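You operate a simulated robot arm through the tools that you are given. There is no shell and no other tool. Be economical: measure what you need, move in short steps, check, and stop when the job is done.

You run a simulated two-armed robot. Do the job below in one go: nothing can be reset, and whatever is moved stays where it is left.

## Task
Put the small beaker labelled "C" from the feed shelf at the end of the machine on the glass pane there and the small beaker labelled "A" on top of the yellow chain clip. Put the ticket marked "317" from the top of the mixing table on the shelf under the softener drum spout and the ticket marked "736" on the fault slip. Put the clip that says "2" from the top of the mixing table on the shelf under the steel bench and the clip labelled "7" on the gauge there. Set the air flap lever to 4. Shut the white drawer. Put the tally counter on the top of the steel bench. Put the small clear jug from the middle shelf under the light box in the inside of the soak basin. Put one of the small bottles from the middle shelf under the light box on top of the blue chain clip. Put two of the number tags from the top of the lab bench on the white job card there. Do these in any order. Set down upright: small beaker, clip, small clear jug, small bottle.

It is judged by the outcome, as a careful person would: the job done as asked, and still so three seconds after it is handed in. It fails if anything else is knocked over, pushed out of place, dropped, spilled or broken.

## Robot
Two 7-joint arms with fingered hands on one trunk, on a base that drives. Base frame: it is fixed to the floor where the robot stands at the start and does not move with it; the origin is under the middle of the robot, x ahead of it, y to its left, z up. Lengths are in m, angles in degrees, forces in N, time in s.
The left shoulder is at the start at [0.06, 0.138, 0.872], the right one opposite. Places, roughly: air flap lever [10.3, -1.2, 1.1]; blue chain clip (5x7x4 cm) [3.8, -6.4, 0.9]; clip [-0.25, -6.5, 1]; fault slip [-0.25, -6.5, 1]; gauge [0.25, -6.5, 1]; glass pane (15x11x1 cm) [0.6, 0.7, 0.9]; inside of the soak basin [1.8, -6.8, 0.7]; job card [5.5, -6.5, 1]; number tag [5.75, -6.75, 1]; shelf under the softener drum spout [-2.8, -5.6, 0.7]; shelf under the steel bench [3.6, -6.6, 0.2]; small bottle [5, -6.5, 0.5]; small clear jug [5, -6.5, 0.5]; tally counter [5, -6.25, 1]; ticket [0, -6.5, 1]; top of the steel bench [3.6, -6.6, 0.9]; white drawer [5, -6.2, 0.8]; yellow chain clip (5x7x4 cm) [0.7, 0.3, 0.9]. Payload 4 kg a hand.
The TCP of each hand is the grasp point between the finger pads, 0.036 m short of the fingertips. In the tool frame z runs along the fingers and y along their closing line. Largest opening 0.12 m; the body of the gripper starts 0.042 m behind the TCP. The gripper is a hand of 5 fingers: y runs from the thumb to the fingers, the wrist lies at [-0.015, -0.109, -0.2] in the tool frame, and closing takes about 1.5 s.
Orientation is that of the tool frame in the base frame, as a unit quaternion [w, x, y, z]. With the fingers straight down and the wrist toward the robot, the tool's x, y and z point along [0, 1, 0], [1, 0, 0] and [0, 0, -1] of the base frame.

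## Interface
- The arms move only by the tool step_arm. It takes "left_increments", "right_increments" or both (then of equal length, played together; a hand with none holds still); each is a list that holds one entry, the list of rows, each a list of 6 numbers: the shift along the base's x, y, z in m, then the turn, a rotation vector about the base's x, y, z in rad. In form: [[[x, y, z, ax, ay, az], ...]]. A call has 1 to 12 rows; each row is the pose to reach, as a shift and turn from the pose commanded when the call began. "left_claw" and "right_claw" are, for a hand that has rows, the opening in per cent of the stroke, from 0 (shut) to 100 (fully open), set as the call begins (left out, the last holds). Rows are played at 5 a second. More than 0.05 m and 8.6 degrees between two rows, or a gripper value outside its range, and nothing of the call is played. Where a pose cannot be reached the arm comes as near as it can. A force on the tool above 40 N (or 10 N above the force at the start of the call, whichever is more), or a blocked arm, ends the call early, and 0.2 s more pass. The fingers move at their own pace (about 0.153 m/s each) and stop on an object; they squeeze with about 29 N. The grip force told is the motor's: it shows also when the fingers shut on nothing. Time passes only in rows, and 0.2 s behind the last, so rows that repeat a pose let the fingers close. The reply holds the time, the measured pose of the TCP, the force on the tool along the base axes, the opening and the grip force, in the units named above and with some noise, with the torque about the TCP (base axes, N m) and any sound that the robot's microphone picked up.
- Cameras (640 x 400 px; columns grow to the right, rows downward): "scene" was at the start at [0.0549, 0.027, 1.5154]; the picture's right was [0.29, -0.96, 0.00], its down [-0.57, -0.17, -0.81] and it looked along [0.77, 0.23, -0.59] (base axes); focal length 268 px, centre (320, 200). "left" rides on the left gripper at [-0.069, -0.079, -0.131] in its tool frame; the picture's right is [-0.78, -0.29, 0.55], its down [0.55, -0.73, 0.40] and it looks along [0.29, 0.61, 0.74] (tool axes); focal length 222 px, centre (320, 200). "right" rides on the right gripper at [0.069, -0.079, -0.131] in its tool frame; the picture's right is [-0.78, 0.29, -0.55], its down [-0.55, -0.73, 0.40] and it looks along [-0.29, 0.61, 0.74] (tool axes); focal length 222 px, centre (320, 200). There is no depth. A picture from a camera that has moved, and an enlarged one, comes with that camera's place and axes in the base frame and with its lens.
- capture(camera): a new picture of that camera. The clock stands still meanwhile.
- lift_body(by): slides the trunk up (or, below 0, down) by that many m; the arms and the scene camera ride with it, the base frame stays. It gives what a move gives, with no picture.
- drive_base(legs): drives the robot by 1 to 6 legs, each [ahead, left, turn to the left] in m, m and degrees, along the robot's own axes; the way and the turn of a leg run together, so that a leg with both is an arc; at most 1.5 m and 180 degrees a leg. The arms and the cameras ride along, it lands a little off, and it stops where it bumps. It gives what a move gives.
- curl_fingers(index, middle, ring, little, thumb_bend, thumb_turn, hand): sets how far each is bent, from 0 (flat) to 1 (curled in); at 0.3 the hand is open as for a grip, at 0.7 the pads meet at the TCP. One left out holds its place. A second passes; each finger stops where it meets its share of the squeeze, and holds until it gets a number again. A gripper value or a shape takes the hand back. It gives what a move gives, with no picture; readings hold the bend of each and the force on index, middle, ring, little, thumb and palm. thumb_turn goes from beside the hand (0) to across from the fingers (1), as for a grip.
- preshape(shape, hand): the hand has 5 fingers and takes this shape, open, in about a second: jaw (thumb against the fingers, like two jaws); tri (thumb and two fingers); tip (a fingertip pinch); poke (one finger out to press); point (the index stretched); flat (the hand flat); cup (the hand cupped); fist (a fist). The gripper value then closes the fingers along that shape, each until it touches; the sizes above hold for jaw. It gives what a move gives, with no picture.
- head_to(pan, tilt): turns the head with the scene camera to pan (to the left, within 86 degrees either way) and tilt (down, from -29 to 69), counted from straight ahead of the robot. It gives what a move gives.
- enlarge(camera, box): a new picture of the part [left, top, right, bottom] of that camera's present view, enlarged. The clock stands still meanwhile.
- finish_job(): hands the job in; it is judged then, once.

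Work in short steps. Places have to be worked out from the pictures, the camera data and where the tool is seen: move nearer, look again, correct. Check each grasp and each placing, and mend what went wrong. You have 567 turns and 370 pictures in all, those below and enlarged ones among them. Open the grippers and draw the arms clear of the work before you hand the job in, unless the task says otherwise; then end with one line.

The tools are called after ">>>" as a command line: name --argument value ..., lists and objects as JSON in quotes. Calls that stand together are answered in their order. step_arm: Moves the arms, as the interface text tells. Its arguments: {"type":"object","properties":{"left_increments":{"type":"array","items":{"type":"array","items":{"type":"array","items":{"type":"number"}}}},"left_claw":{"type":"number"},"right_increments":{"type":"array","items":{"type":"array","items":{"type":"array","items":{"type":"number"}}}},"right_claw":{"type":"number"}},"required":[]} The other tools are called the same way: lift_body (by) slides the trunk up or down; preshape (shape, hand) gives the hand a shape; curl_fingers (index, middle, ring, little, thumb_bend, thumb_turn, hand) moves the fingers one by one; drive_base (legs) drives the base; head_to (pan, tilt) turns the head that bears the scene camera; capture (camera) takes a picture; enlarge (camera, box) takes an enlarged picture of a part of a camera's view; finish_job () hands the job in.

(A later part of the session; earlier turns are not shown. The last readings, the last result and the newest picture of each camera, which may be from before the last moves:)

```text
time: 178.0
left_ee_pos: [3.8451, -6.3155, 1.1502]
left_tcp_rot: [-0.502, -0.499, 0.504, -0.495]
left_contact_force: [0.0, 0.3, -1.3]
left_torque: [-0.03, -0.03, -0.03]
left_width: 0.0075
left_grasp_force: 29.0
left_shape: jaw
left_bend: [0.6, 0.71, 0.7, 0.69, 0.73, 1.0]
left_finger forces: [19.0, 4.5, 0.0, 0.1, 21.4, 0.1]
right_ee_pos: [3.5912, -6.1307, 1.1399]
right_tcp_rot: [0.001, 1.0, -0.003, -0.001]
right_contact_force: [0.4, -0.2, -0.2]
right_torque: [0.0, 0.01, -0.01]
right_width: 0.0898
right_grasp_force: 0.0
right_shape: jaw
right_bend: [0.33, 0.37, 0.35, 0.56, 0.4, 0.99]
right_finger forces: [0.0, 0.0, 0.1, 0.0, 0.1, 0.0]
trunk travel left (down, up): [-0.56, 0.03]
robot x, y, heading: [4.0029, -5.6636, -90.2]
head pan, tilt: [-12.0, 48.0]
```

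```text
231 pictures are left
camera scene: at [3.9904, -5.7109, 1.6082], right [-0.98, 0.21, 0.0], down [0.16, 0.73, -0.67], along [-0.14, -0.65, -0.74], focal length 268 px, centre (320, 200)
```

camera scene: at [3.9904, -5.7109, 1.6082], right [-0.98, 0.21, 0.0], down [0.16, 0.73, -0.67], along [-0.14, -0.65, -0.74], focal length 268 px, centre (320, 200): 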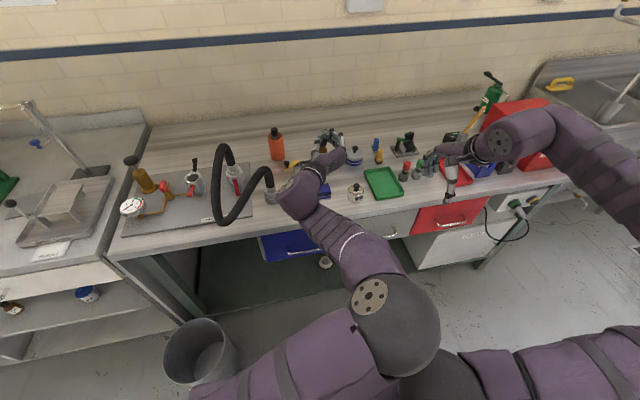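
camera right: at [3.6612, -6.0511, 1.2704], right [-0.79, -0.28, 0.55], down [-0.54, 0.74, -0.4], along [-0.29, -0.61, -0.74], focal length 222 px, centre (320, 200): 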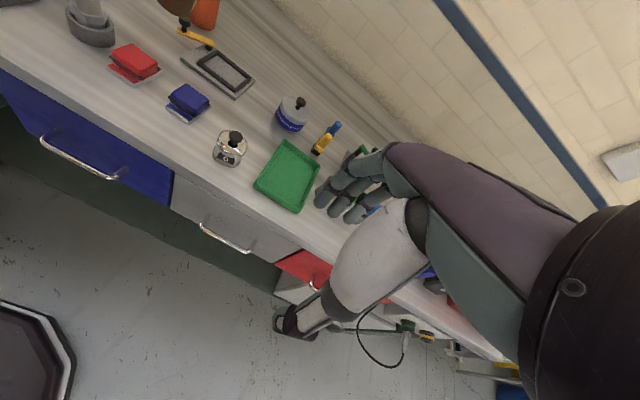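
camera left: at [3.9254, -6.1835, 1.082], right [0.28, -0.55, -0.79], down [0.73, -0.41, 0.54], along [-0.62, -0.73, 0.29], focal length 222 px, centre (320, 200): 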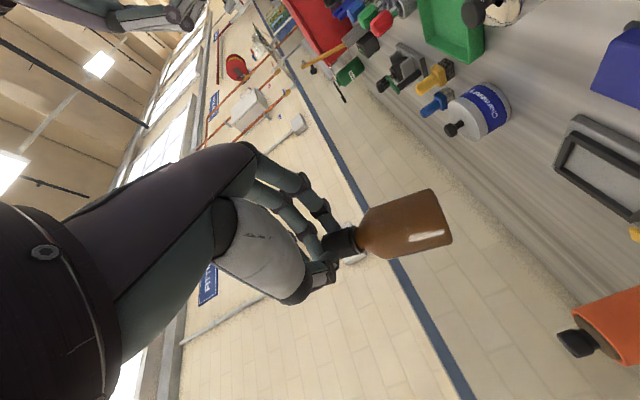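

The bottle looks slightly tilted in the hand. I zoom to measure it.

>>> enlarge --camera "scene" --box '[280, 110, 380, 210]'

>>> enlarge --camera "left" --box '[260, 140, 480, 320]'

```text
4.00 times, centred on (330, 160) of scene
camera zoom: at [3.9904, -5.7109, 1.6082], right [-0.98, 0.21, 0.0], down [0.16, 0.73, -0.67], along [-0.14, -0.65, -0.74], focal length 1070 px, centre (280, 360)
```

zoom: 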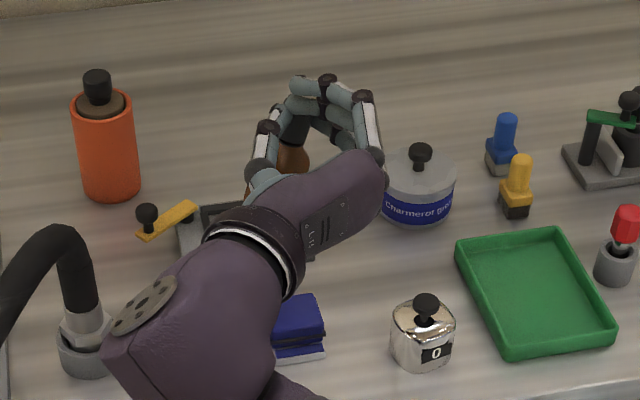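

```text
2.22 times, centred on (370, 230) of left
camera zoom: at [3.9254, -6.1835, 1.082], right [0.28, -0.55, -0.79], down [0.73, -0.41, 0.54], along [-0.62, -0.73, 0.29], focal length 494 px, centre (209, 133)
```

zoom: 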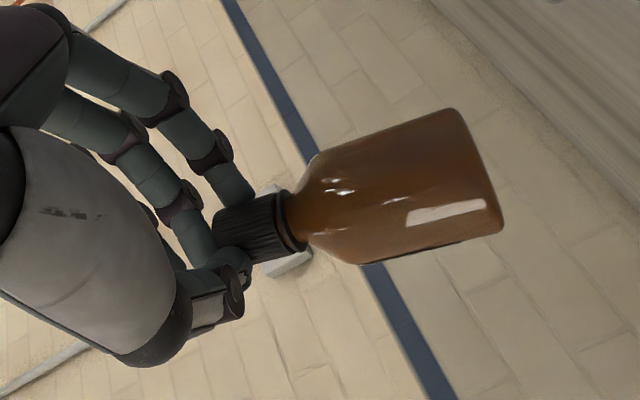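

The bottle base leans about 17° toward the thumb side (+x). I roll the hand +0.28 rad about y to right it and re-check.

>>> step_arm --left_increments '[[[0, 0, 0, 0, 0.14, 0], [0, 0, 0, 0, 0.28, 0]]]'

>>> enlarge --camera "left" --box '[260, 140, 480, 320]'

>>> enlarge --camera "scene" --box '[280, 110, 380, 210]'

>>> enlarge --camera "right" --box '[120, 0, 280, 100]'

```text
time: 178.6
left_ee_pos: [3.8445, -6.3136, 1.1509]
left_tcp_rot: [0.569, 0.564, -0.427, 0.42]
left_contact_force: [-0.2, 0.0, -0.4]
left_torque: [0.04, 0.0, 0.04]
left_width: 0.0076
left_grasp_force: 29.2
left_shape: jaw
left_bend: [0.6, 0.71, 0.7, 0.69, 0.73, 1.0]
left_finger forces: [18.8, 4.6, 0.0, 0.0, 21.5, 0.0]
right_ee_pos: [3.5899, -6.1301, 1.14]
right_tcp_rot: [0.002, 1.0, -0.003, -0.001]
right_contact_force: [-0.6, -0.2, 0.5]
right_torque: [0.04, 0.0, 0.01]
right_width: 0.0898
right_grasp_force: 0.0
right_shape: jaw
right_bend: [0.33, 0.37, 0.35, 0.56, 0.4, 0.99]
right_finger forces: [0.0, 0.0, 0.0, 0.1, 0.0, 0.1]
trunk travel left (down, up): [-0.56, 0.03]
robot x, y, heading: [4.0089, -5.6651, -90.4]
head pan, tilt: [-12.0, 48.0]
```

```text
2.22 times, centred on (370, 230) of left
camera zoom: at [3.9029, -6.1823, 1.0626], right [0.05, -0.55, -0.84], down [0.86, -0.41, 0.32], along [-0.52, -0.73, 0.45], focal length 494 px, centre (209, 133)
```

zoom: 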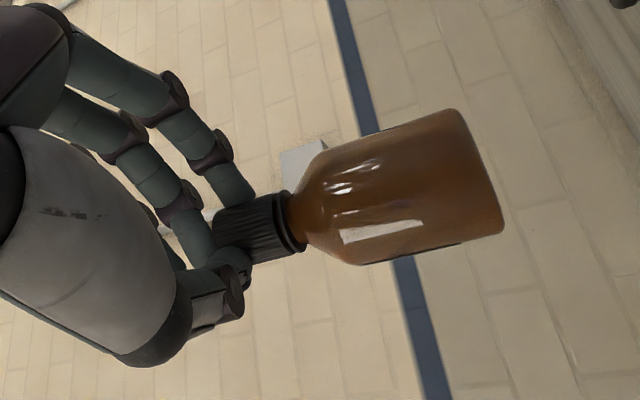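

```text
4.00 times, centred on (330, 160) of scene
camera zoom: at [3.9905, -5.7092, 1.6083], right [-0.98, 0.21, 0.0], down [0.16, 0.73, -0.67], along [-0.14, -0.65, -0.74], focal length 1070 px, centre (280, 360)
```

zoom: 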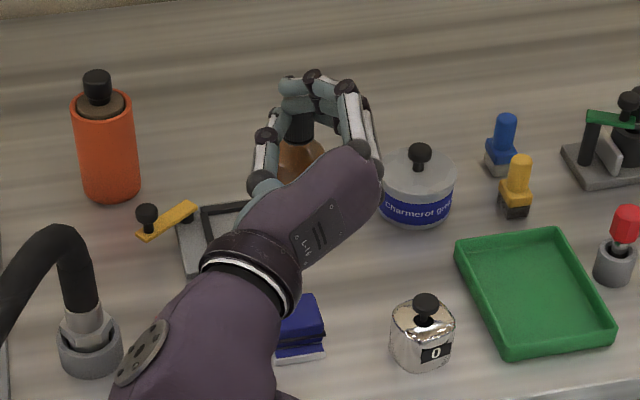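

```text
4.00 times, centred on (200, 50) of right
camera zoom: at [3.6612, -6.0497, 1.2709], right [-0.79, -0.28, 0.55], down [-0.54, 0.74, -0.4], along [-0.29, -0.61, -0.73], focal length 888 px, centre (800, 800)
```

zoom: 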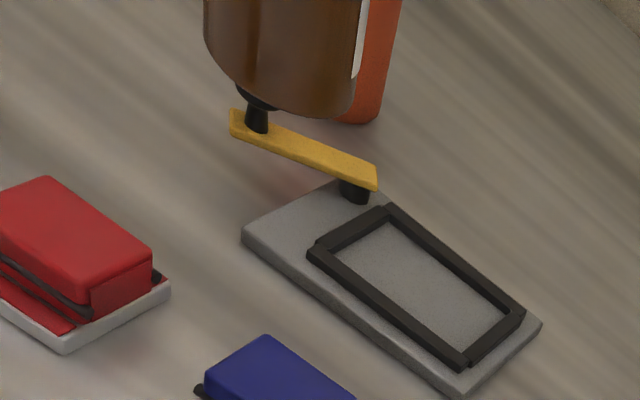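

Bottle now reads vertical within a few degrees, with its base near [3.843,-6.358]. I apply a slight pitch trim and lower toward the clip, stopping 3 cm above.

>>> step_arm --left_increments '[[[-0.005, -0.012, -0.02, 0.08, 0, 0], [-0.005, -0.012, -0.05, 0.08, 0, 0], [-0.005, -0.012, -0.08, 0.08, 0, 0], [-0.005, -0.012, -0.11, 0.08, 0, 0]]]'

>>> enlarge --camera "right" --box '[100, 20, 260, 140]'

>>> enlarge --camera "scene" --box '[280, 130, 380, 230]'

>>> capture --camera "left"

```text
time: 179.6
left_ee_pos: [3.8364, -6.3298, 1.0417]
left_tcp_rot: [0.545, 0.586, -0.444, 0.403]
left_contact_force: [0.1, 0.0, -0.1]
left_torque: [0.03, -0.01, 0.01]
left_width: 0.0079
left_grasp_force: 29.0
left_shape: jaw
left_bend: [0.6, 0.71, 0.7, 0.69, 0.73, 1.0]
left_finger forces: [18.8, 4.7, 0.0, 0.0, 21.3, 0.0]
right_ee_pos: [3.591, -6.1287, 1.1407]
right_tcp_rot: [0.001, 1.0, -0.004, 0.0]
right_contact_force: [-0.5, -0.3, -0.9]
right_torque: [0.02, -0.01, -0.01]
right_width: 0.0896
right_grasp_force: 0.1
right_shape: jaw
right_bend: [0.33, 0.37, 0.35, 0.56, 0.4, 0.99]
right_finger forces: [0.1, 0.0, 0.1, 0.0, 0.1, 0.1]
trunk travel left (down, up): [-0.56, 0.03]
robot x, y, heading: [4.008, -5.6659, -90.4]
head pan, tilt: [-12.0, 48.0]
```

```text
3.33 times, centred on (180, 80) of right
camera zoom: at [3.6614, -6.0504, 1.2708], right [-0.79, -0.28, 0.55], down [-0.54, 0.74, -0.4], along [-0.29, -0.61, -0.73], focal length 740 px, centre (787, 600)
```

zoom: 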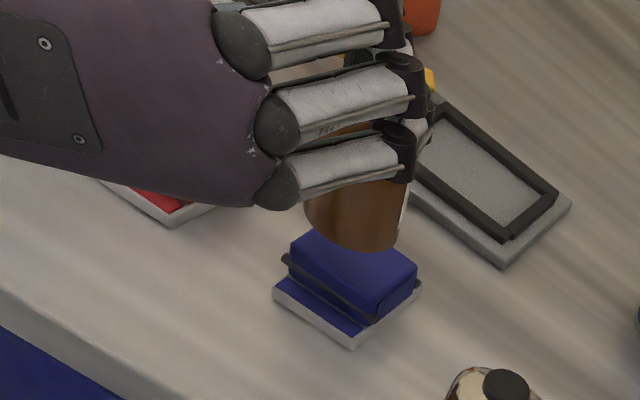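

```text
4.00 times, centred on (330, 180) of scene
camera zoom: at [3.9906, -5.71, 1.6083], right [-0.98, 0.21, 0.0], down [0.16, 0.73, -0.67], along [-0.14, -0.65, -0.74], focal length 1070 px, centre (280, 280)
```

zoom: 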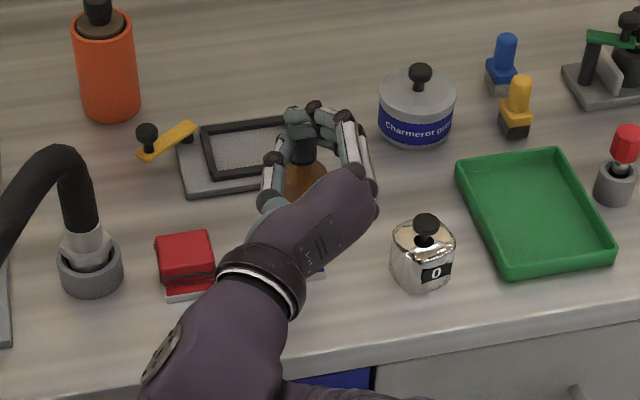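

```text
223 pictures are left
camera left: at [3.8955, -6.1907, 0.9631], right [0.05, -0.48, -0.88], down [0.85, -0.43, 0.29], along [-0.52, -0.76, 0.39], focal length 222 px, centre (320, 200)
```

left: 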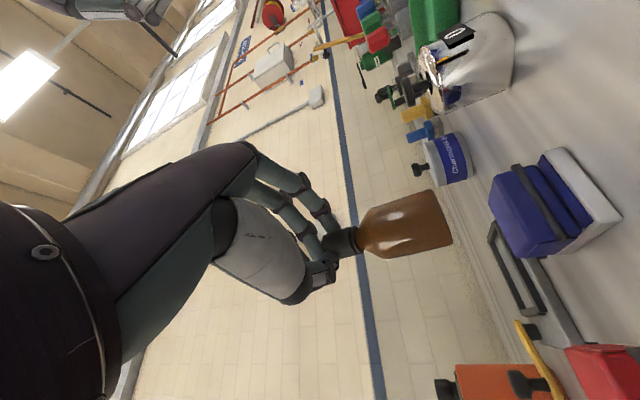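

All views agree the bottle is centred over the clip to within a few mm. I lower with a 3 mm x-trim.

>>> step_arm --left_increments '[[[0.003, 0, -0.01, 0, 0, 0], [0.003, 0, -0.018, 0, 0, 0], [0.003, 0, -0.023, 0, 0, 0], [0.003, 0, -0.027, 0, 0, 0]]]'

>>> enlarge --camera "left" --box '[320, 120, 640, 320]'

>>> enlarge --camera "right" --box '[140, 40, 240, 120]'

```text
time: 180.6
left_ee_pos: [3.8426, -6.3288, 1.0156]
left_tcp_rot: [0.545, 0.585, -0.445, 0.403]
left_contact_force: [-0.1, -0.2, -1.2]
left_torque: [0.02, -0.01, 0.02]
left_width: 0.0078
left_grasp_force: 29.3
left_shape: jaw
left_bend: [0.6, 0.71, 0.7, 0.69, 0.73, 1.0]
left_finger forces: [19.0, 4.7, 0.1, 0.0, 21.4, 0.1]
right_ee_pos: [3.5897, -6.1291, 1.1402]
right_tcp_rot: [0.001, 1.0, -0.004, -0.001]
right_contact_force: [0.4, -0.1, 0.5]
right_torque: [-0.03, 0.03, 0.01]
right_width: 0.0896
right_grasp_force: 0.1
right_shape: jaw
right_bend: [0.33, 0.37, 0.35, 0.56, 0.4, 0.99]
right_finger forces: [0.0, 0.1, 0.1, 0.0, 0.1, 0.0]
trunk travel left (down, up): [-0.56, 0.03]
robot x, y, heading: [4.0058, -5.6637, -90.3]
head pan, tilt: [-12.0, 48.0]
```

```text
2.00 times, centred on (480, 220) of left
camera zoom: at [3.9007, -6.1893, 0.9368], right [0.05, -0.48, -0.88], down [0.85, -0.43, 0.29], along [-0.52, -0.76, 0.39], focal length 444 px, centre (0, 160)
```

zoom: 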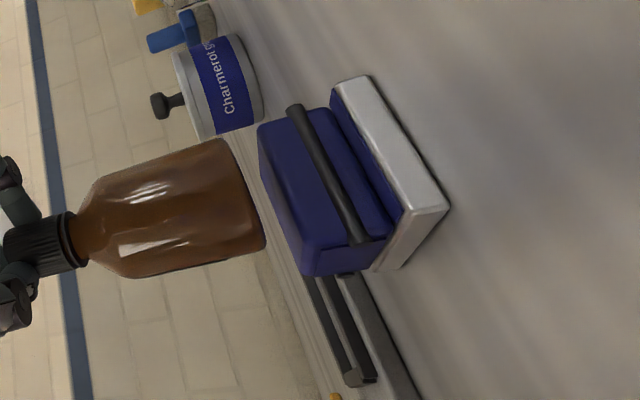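

```text
5.00 times, centred on (190, 80) of right
camera zoom: at [3.6613, -6.0499, 1.2708], right [-0.79, -0.28, 0.55], down [-0.54, 0.74, -0.4], along [-0.29, -0.61, -0.73], focal length 1111 px, centre (970, 800)
```

zoom: 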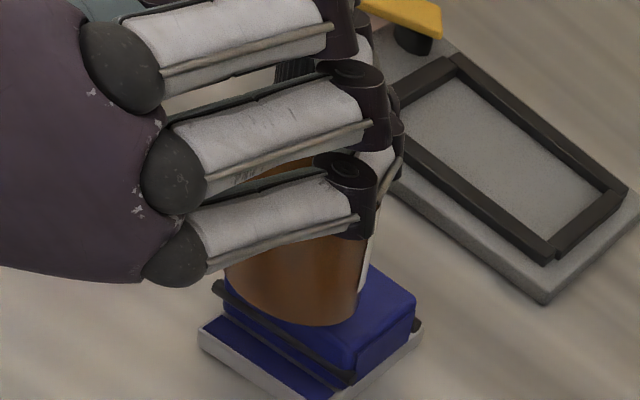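

Comparing both views, the bottle needs to go 13 mm further back (−y). I correct that, then check again.

>>> step_arm --left_increments '[[[-0.001, -0.007, 0, 0, 0, 0], [-0.002, -0.013, 0, 0, 0, 0], [-0.002, -0.013, -0.004, 0, 0, 0]]]'

>>> enlarge --camera "left" --box '[320, 120, 640, 320]'

>>> enlarge --camera "right" --box '[140, 40, 240, 120]'

```text
time: 181.4
left_ee_pos: [3.84, -6.3421, 1.0112]
left_tcp_rot: [0.545, 0.585, -0.444, 0.403]
left_contact_force: [-0.7, 0.1, -0.7]
left_torque: [0.0, -0.01, 0.03]
left_width: 0.0082
left_grasp_force: 28.4
left_shape: jaw
left_bend: [0.6, 0.71, 0.7, 0.69, 0.73, 1.0]
left_finger forces: [18.9, 4.6, 0.0, 0.0, 21.3, 0.0]
right_ee_pos: [3.5903, -6.1299, 1.1402]
right_tcp_rot: [0.002, 1.0, -0.004, -0.001]
right_contact_force: [0.8, -0.9, 0.1]
right_torque: [0.0, 0.0, -0.01]
right_width: 0.0897
right_grasp_force: 0.0
right_shape: jaw
right_bend: [0.33, 0.37, 0.35, 0.56, 0.4, 0.99]
right_finger forces: [0.1, 0.1, 0.1, 0.0, 0.1, 0.1]
trunk travel left (down, up): [-0.56, 0.03]
robot x, y, heading: [4.0071, -5.6636, -90.3]
head pan, tilt: [-12.0, 48.0]
```

```text
2.00 times, centred on (480, 220) of left
camera zoom: at [3.8988, -6.2019, 0.9334], right [0.05, -0.48, -0.88], down [0.85, -0.43, 0.29], along [-0.52, -0.76, 0.39], focal length 444 px, centre (0, 160)
```

zoom: 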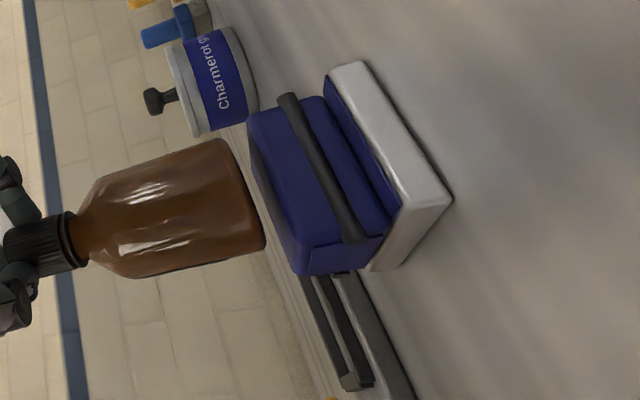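

```text
5.00 times, centred on (190, 80) of right
camera zoom: at [3.6613, -6.0499, 1.2709], right [-0.79, -0.28, 0.55], down [-0.54, 0.74, -0.4], along [-0.29, -0.61, -0.73], focal length 1111 px, centre (970, 800)
```

zoom: 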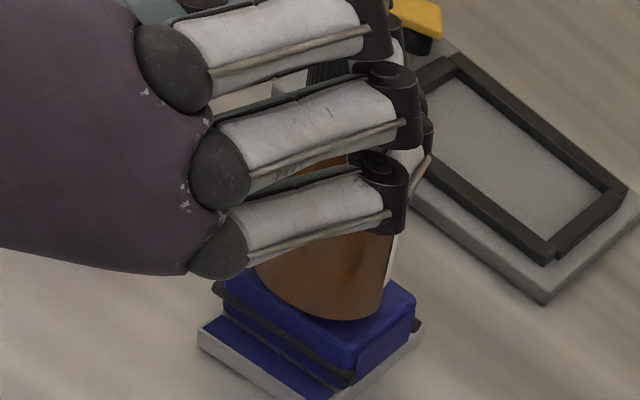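

Now well centred. I lower in 2 mm steps until contact.

>>> step_arm --left_increments '[[[0, 0, -0.002, 0, 0, 0], [0, 0, -0.004, 0, 0, 0], [0, 0, -0.006, 0, 0, 0], [0, 0, -0.008, 0, 0, 0]]]'

>>> enlarge --camera "left" --box '[320, 120, 640, 320]'

```text
time: 182.4
left_ee_pos: [3.8399, -6.3391, 1.0052]
left_tcp_rot: [0.547, 0.585, -0.443, 0.403]
left_contact_force: [-0.1, 1.3, 8.8]
left_torque: [-0.32, 0.01, 0.01]
left_width: 0.0073
left_grasp_force: 28.5
left_shape: jaw
left_bend: [0.6, 0.71, 0.7, 0.69, 0.73, 1.0]
left_finger forces: [19.6, 12.7, 0.0, 0.0, 20.9, 0.0]
right_ee_pos: [3.592, -6.1292, 1.1409]
right_tcp_rot: [0.002, 1.0, -0.003, -0.001]
right_contact_force: [0.0, -0.7, 0.5]
right_torque: [0.0, -0.01, 0.02]
right_width: 0.0896
right_grasp_force: 0.1
right_shape: jaw
right_bend: [0.33, 0.37, 0.35, 0.56, 0.4, 0.99]
right_finger forces: [0.0, 0.0, 0.0, 0.0, 0.0, 0.0]
trunk travel left (down, up): [-0.56, 0.03]
robot x, y, heading: [4.0028, -5.6626, -90.3]
head pan, tilt: [-12.0, 48.0]
```

```text
2.00 times, centred on (480, 220) of left
camera zoom: at [3.8986, -6.2011, 0.927], right [0.05, -0.48, -0.87], down [0.85, -0.43, 0.29], along [-0.52, -0.76, 0.39], focal length 444 px, centre (0, 160)
```

zoom: 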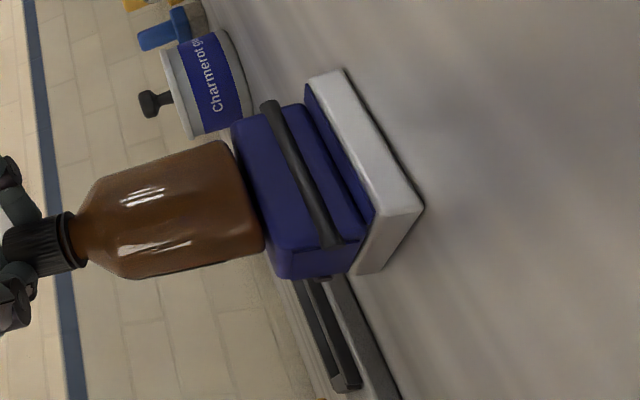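

Contact at 9 N and the bottle sits flat. I open the hand to 60 %.

>>> step_arm --left_increments '[[[0, 0, 0.001, 0, 0, 0], [0, 0, 0.001, 0, 0, 0], [0, 0, 0.001, 0, 0, 0], [0, 0, 0.001, 0, 0, 0], [0, 0, 0.001, 0, 0, 0], [0, 0, 0.001, 0, 0, 0]]]' --left_claw 60

>>> enlarge --camera "left" --box '[240, 120, 560, 320]'

>>> enlarge --camera "right" --box '[140, 20, 240, 100]'

```text
time: 183.8
left_ee_pos: [3.8415, -6.3391, 1.0038]
left_tcp_rot: [0.545, 0.586, -0.444, 0.403]
left_contact_force: [0.1, -0.3, -0.5]
left_torque: [0.01, 0.03, -0.04]
left_width: 0.0715
left_grasp_force: 0.0
left_shape: jaw
left_bend: [0.38, 0.42, 0.4, 0.65, 0.48, 1.0]
left_finger forces: [0.0, 0.0, 0.0, 0.0, 0.1, 0.1]
right_ee_pos: [3.5907, -6.13, 1.1396]
right_tcp_rot: [0.002, 1.0, -0.004, -0.001]
right_contact_force: [-0.5, -0.3, -0.5]
right_torque: [0.0, -0.01, 0.01]
right_width: 0.0899
right_grasp_force: 0.0
right_shape: jaw
right_bend: [0.33, 0.37, 0.35, 0.56, 0.4, 0.99]
right_finger forces: [0.1, 0.1, 0.0, 0.0, 0.0, 0.0]
trunk travel left (down, up): [-0.56, 0.03]
robot x, y, heading: [4.0113, -5.6639, -90.4]
head pan, tilt: [-12.0, 48.0]
```

```text
2.00 times, centred on (400, 220) of left
camera zoom: at [3.8989, -6.201, 0.9259], right [0.05, -0.48, -0.88], down [0.85, -0.43, 0.29], along [-0.52, -0.76, 0.39], focal length 444 px, centre (160, 160)
```

zoom: 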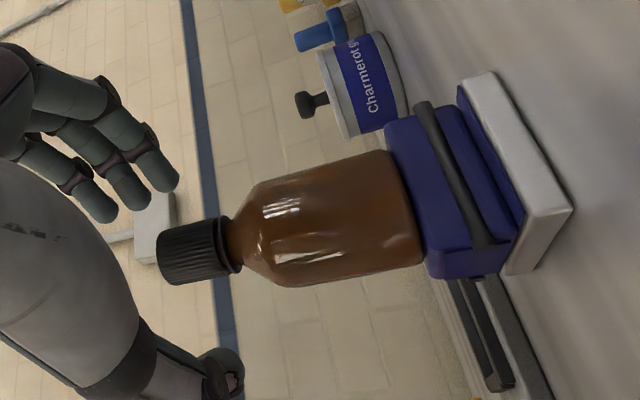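

```text
5.00 times, centred on (190, 60) of right
camera zoom: at [3.6613, -6.0499, 1.2709], right [-0.79, -0.28, 0.55], down [-0.54, 0.74, -0.4], along [-0.29, -0.61, -0.73], focal length 1111 px, centre (970, 900)
```

zoom: 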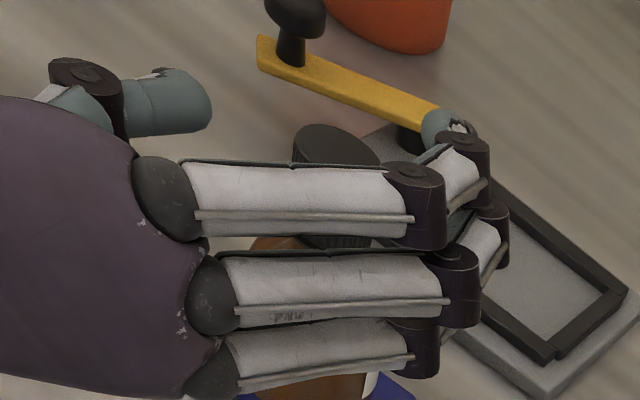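

The bottle stands upright on the clip. I withdraw straight back, then check.

>>> step_arm --left_increments '[[[0, 0.02, 0, 0, 0, 0], [0, 0.05, 0, 0, 0, 0], [0, 0.08, 0, 0, 0, 0]]]'

>>> drive_base --legs '[[-0.35, 0, 0]]'

>>> capture --camera "scene"

>>> enlarge --camera "scene" --box '[260, 90, 420, 190]'

```text
time: 184.6
left_ee_pos: [3.8429, -6.2585, 1.002]
left_tcp_rot: [0.546, 0.585, -0.443, 0.404]
left_contact_force: [0.0, 1.0, 0.1]
left_torque: [-0.01, 0.01, 0.01]
left_width: 0.0718
left_grasp_force: 0.1
left_shape: jaw
left_bend: [0.38, 0.42, 0.4, 0.65, 0.48, 1.0]
left_finger forces: [0.1, 0.1, 0.1, 0.0, 0.0, 0.0]
right_ee_pos: [3.5904, -6.1296, 1.1397]
right_tcp_rot: [0.002, 1.0, -0.003, -0.001]
right_contact_force: [0.3, -0.2, 0.3]
right_torque: [-0.04, 0.0, -0.02]
right_width: 0.0898
right_grasp_force: 0.0
right_shape: jaw
right_bend: [0.33, 0.37, 0.35, 0.56, 0.4, 0.99]
right_finger forces: [0.1, 0.0, 0.0, 0.1, 0.0, 0.0]
trunk travel left (down, up): [-0.56, 0.03]
robot x, y, heading: [4.0035, -5.6653, -90.0]
head pan, tilt: [-12.0, 48.0]
```

```text
time: 186.9
left_ee_pos: [3.8483, -5.9138, 1.0028]
left_tcp_rot: [0.545, 0.587, -0.441, 0.405]
left_contact_force: [0.2, 0.6, 0.1]
left_torque: [0.04, -0.02, 0.0]
left_width: 0.0715
left_grasp_force: 0.1
left_shape: jaw
left_bend: [0.38, 0.42, 0.4, 0.65, 0.48, 1.0]
left_finger forces: [0.0, 0.1, 0.0, 0.0, 0.0, 0.1]
right_ee_pos: [3.5954, -5.7842, 1.141]
right_tcp_rot: [0.002, 1.0, 0.001, -0.001]
right_contact_force: [-0.6, 0.2, 0.0]
right_torque: [-0.01, -0.01, -0.01]
right_width: 0.0897
right_grasp_force: 0.1
right_shape: jaw
right_bend: [0.33, 0.37, 0.35, 0.56, 0.4, 0.99]
right_finger forces: [0.1, 0.0, 0.0, 0.0, 0.0, 0.0]
trunk travel left (down, up): [-0.56, 0.03]
robot x, y, heading: [4.0039, -5.3159, -89.6]
head pan, tilt: [-12.0, 48.0]
```

```text
215 pictures are left
camera scene: at [3.9904, -5.3614, 1.6083], right [-0.98, 0.2, 0.0], down [0.15, 0.73, -0.67], along [-0.14, -0.66, -0.74], focal length 268 px, centre (320, 200)
```

scene: 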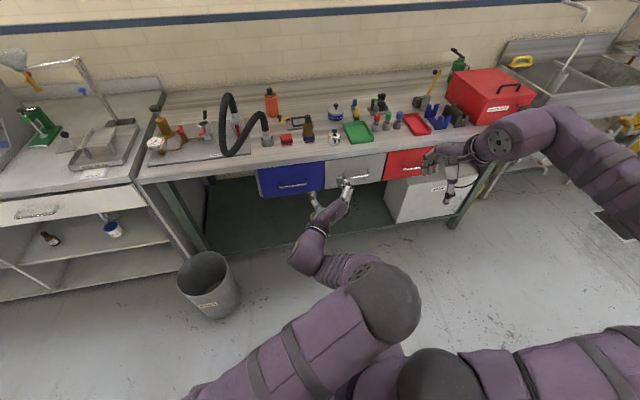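

```text
4.00 times, centred on (340, 140) of scene
camera zoom: at [3.9904, -5.3614, 1.6083], right [-0.98, 0.2, 0.0], down [0.15, 0.73, -0.67], along [-0.14, -0.66, -0.74], focal length 1070 px, centre (240, 440)
```

zoom: 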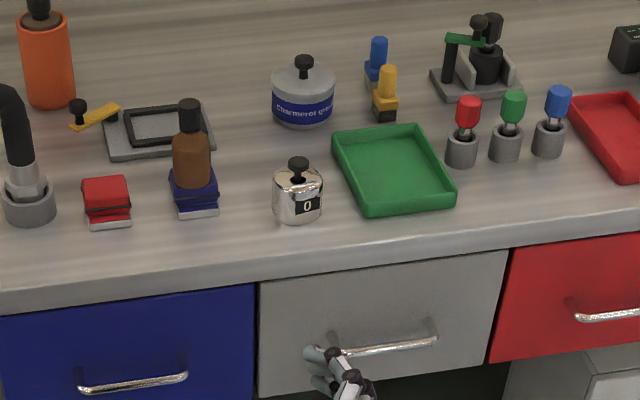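

Bottle and counter are done. Now I rotate the left hand back to a fingers-down parked pose before going back to the lab bench for tags and jug.

>>> step_arm --left_increments '[[[0.028, 0.018, 0.011, 0.0977, 0.0726, 0.0791], [0.056, 0.036, 0.022, 0.1954, 0.1452, 0.1582], [0.084, 0.054, 0.034, 0.293, 0.2178, 0.2373], [0.111, 0.072, 0.045, 0.391, 0.29, 0.316], [0.139, 0.09, 0.056, 0.4885, 0.363, 0.3955], [0.167, 0.108, 0.068, 0.586, 0.4356, 0.4746], [0.195, 0.126, 0.079, 0.684, 0.508, 0.5537], [0.223, 0.144, 0.09, 0.782, 0.581, 0.633], [0.25, 0.162, 0.102, 0.879, 0.653, 0.712], [0.278, 0.18, 0.113, 0.977, 0.726, 0.791], [0.306, 0.198, 0.124, 1.075, 0.7986, 0.87], [0.334, 0.216, 0.136, 1.172, 0.871, 0.949]]]' --left_claw 100

>>> step_arm --left_increments '[[[0.028, 0.018, 0.011, 0.098, 0.073, 0.079]]]'

>>> capture --camera "scene"

```text
time: 188.6
left_ee_pos: [4.1424, -5.794, 1.0624]
left_tcp_rot: [0.207, 0.934, -0.138, 0.257]
left_contact_force: [0.1, 0.1, 0.5]
left_torque: [0.01, -0.03, 0.01]
left_width: 0.1199
left_grasp_force: 0.0
left_shape: jaw
left_bend: [0.3, 0.3, 0.3, 0.3, 0.3, 0.97]
left_finger forces: [0.1, 0.1, 0.0, 0.0, 0.1, 0.0]
right_ee_pos: [3.5959, -5.7866, 1.1396]
right_tcp_rot: [0.002, 1.0, 0.001, 0.0]
right_contact_force: [0.1, -0.2, -0.7]
right_torque: [0.02, 0.02, -0.04]
right_width: 0.0898
right_grasp_force: 0.1
right_shape: jaw
right_bend: [0.33, 0.37, 0.35, 0.56, 0.4, 0.99]
right_finger forces: [0.1, 0.1, 0.1, 0.1, 0.0, 0.0]
trunk travel left (down, up): [-0.56, 0.03]
robot x, y, heading: [4.0063, -5.3184, -89.5]
head pan, tilt: [-12.0, 48.0]
stopped in row 8 (left hand): the arm was blocked; the commanded pose is now the measured one
```

```text
time: 189.2
left_ee_pos: [4.2098, -5.7741, 1.065]
left_tcp_rot: [0.134, 0.959, -0.068, 0.241]
left_contact_force: [-0.2, -0.5, -0.8]
left_torque: [-0.02, -0.02, -0.05]
left_width: 0.1201
left_grasp_force: 0.1
left_shape: jaw
left_bend: [0.3, 0.3, 0.3, 0.3, 0.3, 0.97]
left_finger forces: [0.0, 0.0, 0.1, 0.0, 0.1, 0.0]
right_ee_pos: [3.5934, -5.7854, 1.1397]
right_tcp_rot: [0.002, 1.0, 0.0, 0.0]
right_contact_force: [-0.4, 0.4, -0.3]
right_torque: [0.02, 0.02, 0.03]
right_width: 0.0897
right_grasp_force: 0.0
right_shape: jaw
right_bend: [0.33, 0.37, 0.35, 0.56, 0.4, 0.99]
right_finger forces: [0.1, 0.0, 0.1, 0.0, 0.0, 0.0]
trunk travel left (down, up): [-0.56, 0.03]
robot x, y, heading: [4.0052, -5.3156, -89.7]
head pan, tilt: [-12.0, 48.0]
stopped in row 1 (left hand): the arm was blocked; the commanded pose is now the measured one
```

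```text
213 pictures are left
camera scene: at [3.9893, -5.3625, 1.6082], right [-0.98, 0.2, 0.0], down [0.15, 0.73, -0.67], along [-0.13, -0.66, -0.74], focal length 268 px, centre (320, 200)
```

scene: 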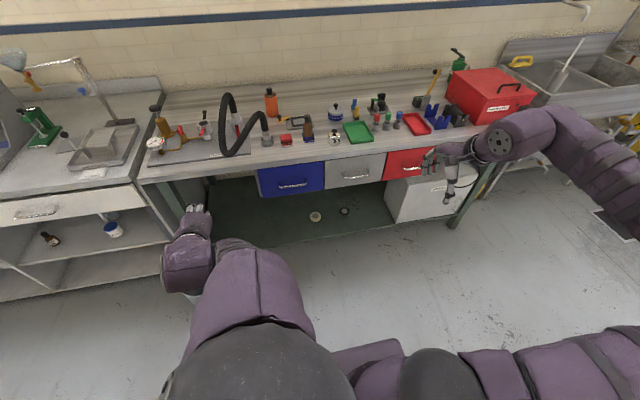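

I finish squaring the left hand with a small extra lift.

>>> step_arm --left_increments '[[[0.01, -0.02, 0.02, 0.068, 0.122, 0.034], [0.02, -0.03, 0.04, 0.135, 0.245, 0.068], [0.03, -0.03, 0.06, 0.2, 0.367, 0.103], [0.03, -0.03, 0.08, 0.27, 0.49, 0.137]]]'

>>> drive_base --legs '[[0, 1.45, 0], [0, 0.2, 0]]'

>>> head_to --pan 0 --tilt 45

>>> capture --camera "scene"

```text
time: 190.2
left_ee_pos: [4.2392, -5.8029, 1.1443]
left_tcp_rot: [0.001, 1.0, 0.0, -0.003]
left_contact_force: [-0.4, 0.2, 0.0]
left_torque: [0.03, 0.0, -0.02]
left_width: 0.12
left_grasp_force: 0.0
left_shape: jaw
left_bend: [0.3, 0.3, 0.3, 0.3, 0.3, 0.97]
left_finger forces: [0.0, 0.0, 0.0, 0.0, 0.0, 0.1]
right_ee_pos: [3.5965, -5.7857, 1.1403]
right_tcp_rot: [0.002, 1.0, 0.001, 0.0]
right_contact_force: [-1.0, -0.1, -0.8]
right_torque: [-0.03, 0.01, -0.02]
right_width: 0.0896
right_grasp_force: 0.0
right_shape: jaw
right_bend: [0.33, 0.37, 0.35, 0.56, 0.4, 0.99]
right_finger forces: [0.0, 0.0, 0.0, 0.1, 0.0, 0.0]
trunk travel left (down, up): [-0.56, 0.03]
robot x, y, heading: [4.003, -5.3166, -89.5]
head pan, tilt: [-12.0, 48.0]
```

```text
time: 198.6
left_ee_pos: [5.8757, -5.8193, 1.1449]
left_tcp_rot: [0.002, 1.0, -0.01, -0.002]
left_contact_force: [0.3, -0.7, -0.2]
left_torque: [0.0, 0.04, -0.02]
left_width: 0.1197
left_grasp_force: 0.0
left_shape: jaw
left_bend: [0.3, 0.3, 0.3, 0.3, 0.3, 0.97]
left_finger forces: [0.0, 0.0, 0.0, 0.1, 0.0, 0.0]
right_ee_pos: [5.2337, -5.7891, 1.1412]
right_tcp_rot: [0.002, 1.0, -0.009, -0.001]
right_contact_force: [1.1, 0.7, 0.2]
right_torque: [-0.01, 0.04, 0.0]
right_width: 0.0899
right_grasp_force: 0.0
right_shape: jaw
right_bend: [0.33, 0.37, 0.35, 0.56, 0.4, 0.99]
right_finger forces: [0.1, 0.0, 0.1, 0.0, 0.0, 0.1]
trunk travel left (down, up): [-0.56, 0.03]
robot x, y, heading: [5.6578, -5.3275, -90.7]
head pan, tilt: [-12.0, 48.0]
```

```text
time: 199.4
left_ee_pos: [5.8763, -5.8187, 1.145]
left_tcp_rot: [0.002, 1.0, -0.011, -0.001]
left_contact_force: [1.3, 0.0, 0.8]
left_torque: [0.02, 0.05, -0.04]
left_width: 0.1196
left_grasp_force: 0.1
left_shape: jaw
left_bend: [0.3, 0.3, 0.3, 0.3, 0.3, 0.97]
left_finger forces: [0.0, 0.0, 0.1, 0.0, 0.1, 0.0]
right_ee_pos: [5.2332, -5.7872, 1.1396]
right_tcp_rot: [0.002, 1.0, -0.009, -0.001]
right_contact_force: [0.8, -0.8, 0.2]
right_torque: [-0.01, 0.0, -0.05]
right_width: 0.09
right_grasp_force: 0.0
right_shape: jaw
right_bend: [0.33, 0.37, 0.35, 0.56, 0.4, 0.99]
right_finger forces: [0.0, 0.1, 0.0, 0.0, 0.1, 0.0]
trunk travel left (down, up): [-0.56, 0.03]
robot x, y, heading: [5.6548, -5.3288, -90.4]
head pan, tilt: [0.0, 45.0]
```

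```text
212 pictures are left
camera scene: at [5.6539, -5.3775, 1.6125], right [-1.0, 0.02, 0.0], down [0.01, 0.71, -0.71], along [-0.01, -0.71, -0.71], focal length 268 px, centre (320, 200)
```

scene: 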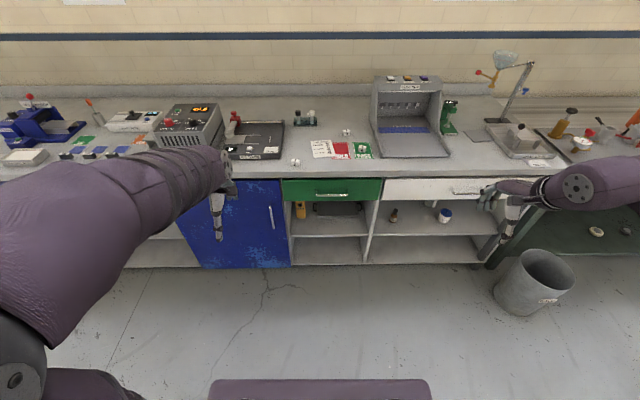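

I drive ahead 0.45 m to reach the tags: left hand for tag 2, right hand for tag 3.

>>> drive_base --legs '[[0.44, 0, 0]]'

>>> head_to --pan 0 --tilt 55

>>> preshape --hand "right" --shape "tip"

>>> capture --camera "scene"

>>> capture --camera "right"

>>> capture --camera "left"

```text
time: 202.0
left_ee_pos: [5.8681, -6.2613, 1.1453]
left_tcp_rot: [0.001, 1.0, -0.01, -0.001]
left_contact_force: [-0.9, -0.8, -0.2]
left_torque: [0.02, -0.04, 0.0]
left_width: 0.1199
left_grasp_force: 0.1
left_shape: jaw
left_bend: [0.3, 0.3, 0.3, 0.3, 0.3, 0.97]
left_finger forces: [0.1, 0.0, 0.0, 0.0, 0.0, 0.0]
right_ee_pos: [5.2266, -6.2324, 1.1396]
right_tcp_rot: [0.002, 1.0, -0.01, -0.001]
right_contact_force: [-0.8, 0.1, 1.4]
right_torque: [0.01, 0.01, 0.0]
right_width: 0.0898
right_grasp_force: 0.1
right_shape: jaw
right_bend: [0.33, 0.37, 0.35, 0.56, 0.4, 0.99]
right_finger forces: [0.0, 0.1, 0.0, 0.1, 0.0, 0.0]
trunk travel left (down, up): [-0.56, 0.03]
robot x, y, heading: [5.6484, -5.7703, -90.8]
head pan, tilt: [0.0, 45.0]
```

```text
time: 202.8
left_ee_pos: [5.8699, -6.2603, 1.1443]
left_tcp_rot: [0.001, 1.0, -0.01, -0.001]
left_contact_force: [0.6, -0.1, 0.3]
left_torque: [0.0, 0.01, 0.01]
left_width: 0.1198
left_grasp_force: 0.0
left_shape: jaw
left_bend: [0.3, 0.3, 0.3, 0.3, 0.3, 0.97]
left_finger forces: [0.1, 0.0, 0.0, 0.1, 0.0, 0.1]
right_ee_pos: [5.2257, -6.2308, 1.1413]
right_tcp_rot: [0.001, 1.0, -0.009, -0.001]
right_contact_force: [0.5, -0.8, 0.4]
right_torque: [-0.01, -0.01, 0.02]
right_width: 0.0898
right_grasp_force: 0.1
right_shape: jaw
right_bend: [0.33, 0.37, 0.35, 0.56, 0.4, 0.99]
right_finger forces: [0.0, 0.0, 0.0, 0.0, 0.1, 0.0]
trunk travel left (down, up): [-0.56, 0.03]
robot x, y, heading: [5.6437, -5.7689, -91.1]
head pan, tilt: [0.0, 55.0]
```

```text
time: 203.7
left_ee_pos: [5.8671, -6.2606, 1.1449]
left_tcp_rot: [0.002, 1.0, -0.01, -0.001]
left_contact_force: [-0.7, -0.1, 0.3]
left_torque: [-0.01, -0.02, 0.01]
left_width: 0.12
left_grasp_force: 0.2
left_shape: jaw
left_bend: [0.3, 0.3, 0.3, 0.3, 0.3, 0.97]
left_finger forces: [0.1, 0.1, 0.0, 0.0, 0.1, 0.0]
right_ee_pos: [5.2278, -6.2306, 1.1405]
right_tcp_rot: [0.001, 1.0, -0.01, -0.001]
right_contact_force: [0.2, -0.1, -0.2]
right_torque: [0.01, 0.02, 0.01]
right_width: 0.12
right_grasp_force: 0.1
right_shape: tip
right_bend: [0.31, 0.98, 0.99, 0.99, 0.3, 0.97]
right_finger forces: [0.0, 0.0, 0.0, 0.0, 0.0, 0.1]
trunk travel left (down, up): [-0.56, 0.03]
robot x, y, heading: [5.6473, -5.7706, -91.0]
head pan, tilt: [0.0, 55.0]
```

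```text
211 pictures are left
camera scene: at [5.6475, -5.8101, 1.5991], right [-1.0, 0.01, 0.0], down [0.01, 0.82, -0.57], along [-0.01, -0.57, -0.82], focal length 268 px, centre (320, 200)
```

scene: 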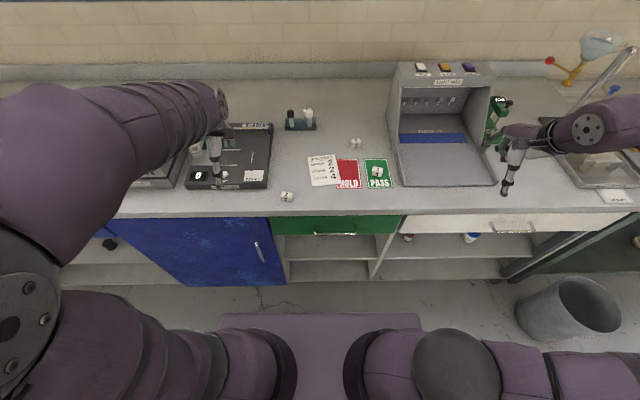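

```text
210 pictures are left
camera right: at [5.298, -6.1515, 1.2711], right [-0.79, -0.27, 0.55], down [-0.54, 0.74, -0.4], along [-0.3, -0.61, -0.73], focal length 222 px, centre (320, 200)
```

right: 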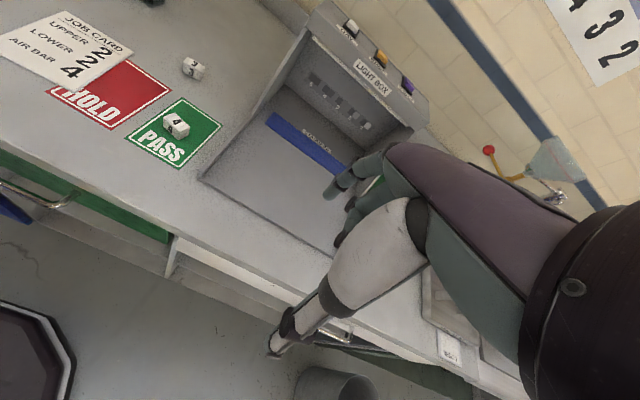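

```text
209 pictures are left
camera left: at [5.8011, -6.1778, 1.276], right [-0.78, 0.31, -0.55], down [0.56, 0.72, -0.4], along [0.27, -0.62, -0.74], focal length 222 px, centre (320, 200)
```

left: 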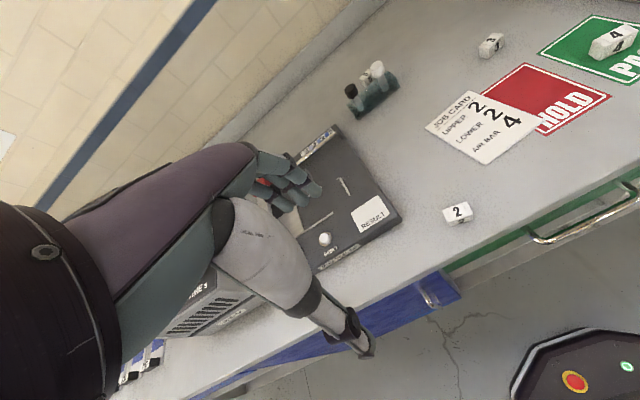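

Both cameras agree: tag 2 at [5.7425,-6.304], tag 3 at [5.506,-6.546]. I zoom to map the job card and set the left hand to the tip shape.

>>> enlarge --camera "scene" --box '[270, 120, 400, 215]'

>>> preshape --hand "left" --shape "tip"

```text
4.21 times, centred on (335, 168) of scene
camera zoom: at [5.6475, -5.8101, 1.5991], right [-1.0, 0.01, 0.0], down [0.01, 0.82, -0.57], along [-0.01, -0.57, -0.82], focal length 1127 px, centre (257, 337)
```

zoom: 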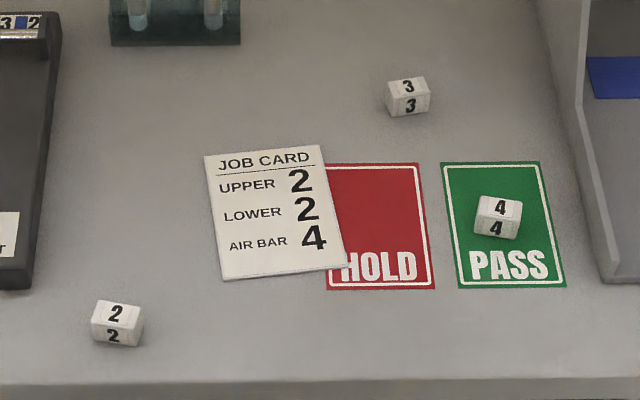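

```text
time: 204.6
left_ee_pos: [5.8692, -6.2613, 1.1426]
left_tcp_rot: [0.002, 1.0, -0.011, -0.001]
left_contact_force: [-0.4, -0.1, -0.2]
left_torque: [-0.02, -0.06, -0.02]
left_width: 0.12
left_grasp_force: 0.1
left_shape: tip
left_bend: [0.31, 0.98, 0.99, 0.99, 0.3, 0.97]
left_finger forces: [0.0, 0.0, 0.0, 0.1, 0.0, 0.1]
right_ee_pos: [5.2265, -6.2309, 1.142]
right_tcp_rot: [0.001, 1.0, -0.01, -0.001]
right_contact_force: [-0.6, 0.4, 0.9]
right_torque: [0.01, 0.02, 0.0]
right_width: 0.1198
right_grasp_force: 0.0
right_shape: tip
right_bend: [0.31, 0.98, 0.99, 0.99, 0.3, 0.97]
right_finger forces: [0.0, 0.0, 0.0, 0.1, 0.1, 0.1]
trunk travel left (down, up): [-0.56, 0.03]
robot x, y, heading: [5.6467, -5.7671, -90.8]
head pan, tilt: [0.0, 55.0]
```

Card corners computed; centre [5.624,-6.422]. I move the left hand above tag 2 and look.

>>> step_arm --left_increments '[[[-0.032, -0.011, 0, 0, 0, 0], [-0.064, -0.022, 0, 0, 0, 0], [-0.096, -0.033, -0.02, 0, 0, 0], [-0.127, -0.043, -0.05, 0, 0, 0], [-0.127, -0.043, -0.09, 0, 0, 0], [-0.127, -0.043, -0.12, 0, 0, 0]]]' --left_claw 50

>>> capture --camera "left"

>>> enlarge --camera "scene" --box '[240, 120, 400, 220]'

```text
time: 206.0
left_ee_pos: [5.7416, -6.3044, 1.0227]
left_tcp_rot: [0.001, 1.0, -0.01, -0.002]
left_contact_force: [-0.4, -1.1, 0.0]
left_torque: [0.05, -0.04, -0.02]
left_width: 0.0604
left_grasp_force: 0.0
left_shape: tip
left_bend: [0.43, 0.98, 0.99, 0.99, 0.56, 1.0]
left_finger forces: [0.0, 0.0, 0.1, 0.0, 0.0, 0.1]
right_ee_pos: [5.226, -6.2315, 1.1414]
right_tcp_rot: [0.002, 1.0, -0.01, -0.001]
right_contact_force: [0.1, -0.7, 0.4]
right_torque: [-0.01, 0.0, 0.0]
right_width: 0.1199
right_grasp_force: 0.2
right_shape: tip
right_bend: [0.31, 0.98, 0.99, 0.99, 0.3, 0.97]
right_finger forces: [0.0, 0.2, 0.0, 0.0, 0.0, 0.0]
trunk travel left (down, up): [-0.56, 0.03]
robot x, y, heading: [5.6501, -5.7705, -90.8]
head pan, tilt: [0.0, 55.0]
```

```text
207 pictures are left
camera left: at [5.6735, -6.2214, 1.1546], right [-0.78, 0.31, -0.55], down [0.56, 0.72, -0.4], along [0.27, -0.62, -0.74], focal length 222 px, centre (320, 200)
```

left: 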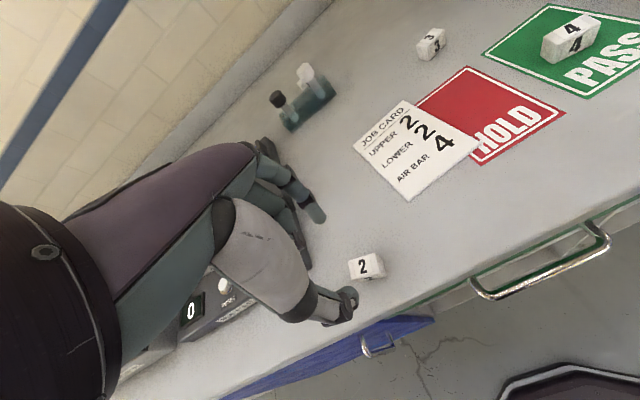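

```text
4.00 times, centred on (320, 170) of scene
camera zoom: at [5.6472, -5.8107, 1.5991], right [-1.0, 0.01, 0.0], down [0.01, 0.82, -0.57], along [-0.01, -0.57, -0.82], focal length 1070 px, centre (320, 320)
```

zoom: 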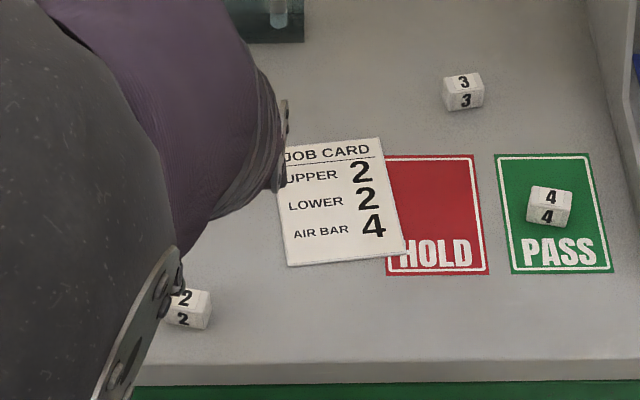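

Alignment is right (tag under the pinch point). I lower and close on tag 2.

>>> step_arm --left_increments '[[[0, 0, -0.03, 0, 0, 0], [0, 0, -0.055, 0, 0, 0], [0, 0, -0.07, 0, 0, 0], [0, 0, -0.078, 0, 0, 0]]]'

>>> capture --camera "left"

```text
time: 207.0
left_ee_pos: [5.7416, -6.3039, 0.9467]
left_tcp_rot: [0.002, 1.0, -0.011, -0.001]
left_contact_force: [0.2, -0.1, 0.2]
left_torque: [0.01, 0.0, 0.02]
left_width: 0.0601
left_grasp_force: 0.0
left_shape: tip
left_bend: [0.43, 0.98, 0.99, 0.99, 0.56, 1.0]
left_finger forces: [0.1, 0.1, 0.0, 0.0, 0.0, 0.0]
right_ee_pos: [5.2271, -6.2309, 1.1419]
right_tcp_rot: [0.001, 1.0, -0.01, 0.0]
right_contact_force: [-0.2, 0.5, 0.0]
right_torque: [-0.01, -0.03, -0.01]
right_width: 0.1198
right_grasp_force: 0.1
right_shape: tip
right_bend: [0.31, 0.98, 0.99, 0.99, 0.3, 0.97]
right_finger forces: [0.0, 0.0, 0.0, 0.1, 0.1, 0.0]
trunk travel left (down, up): [-0.56, 0.03]
robot x, y, heading: [5.6484, -5.7699, -90.8]
head pan, tilt: [0.0, 55.0]
```

```text
205 pictures are left
camera left: at [5.6742, -6.2199, 1.0776], right [-0.78, 0.31, -0.55], down [0.56, 0.72, -0.4], along [0.27, -0.62, -0.73], focal length 222 px, centre (320, 200)
```

left: 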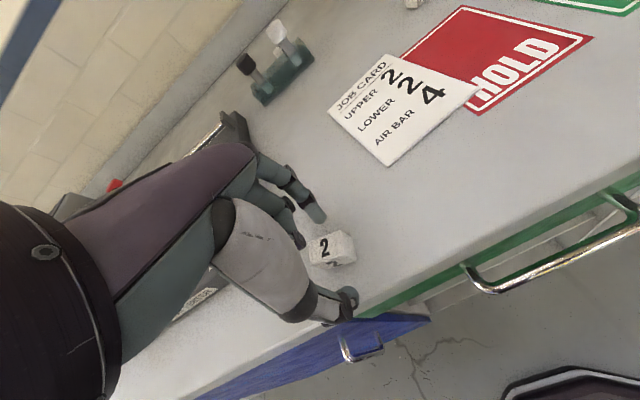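

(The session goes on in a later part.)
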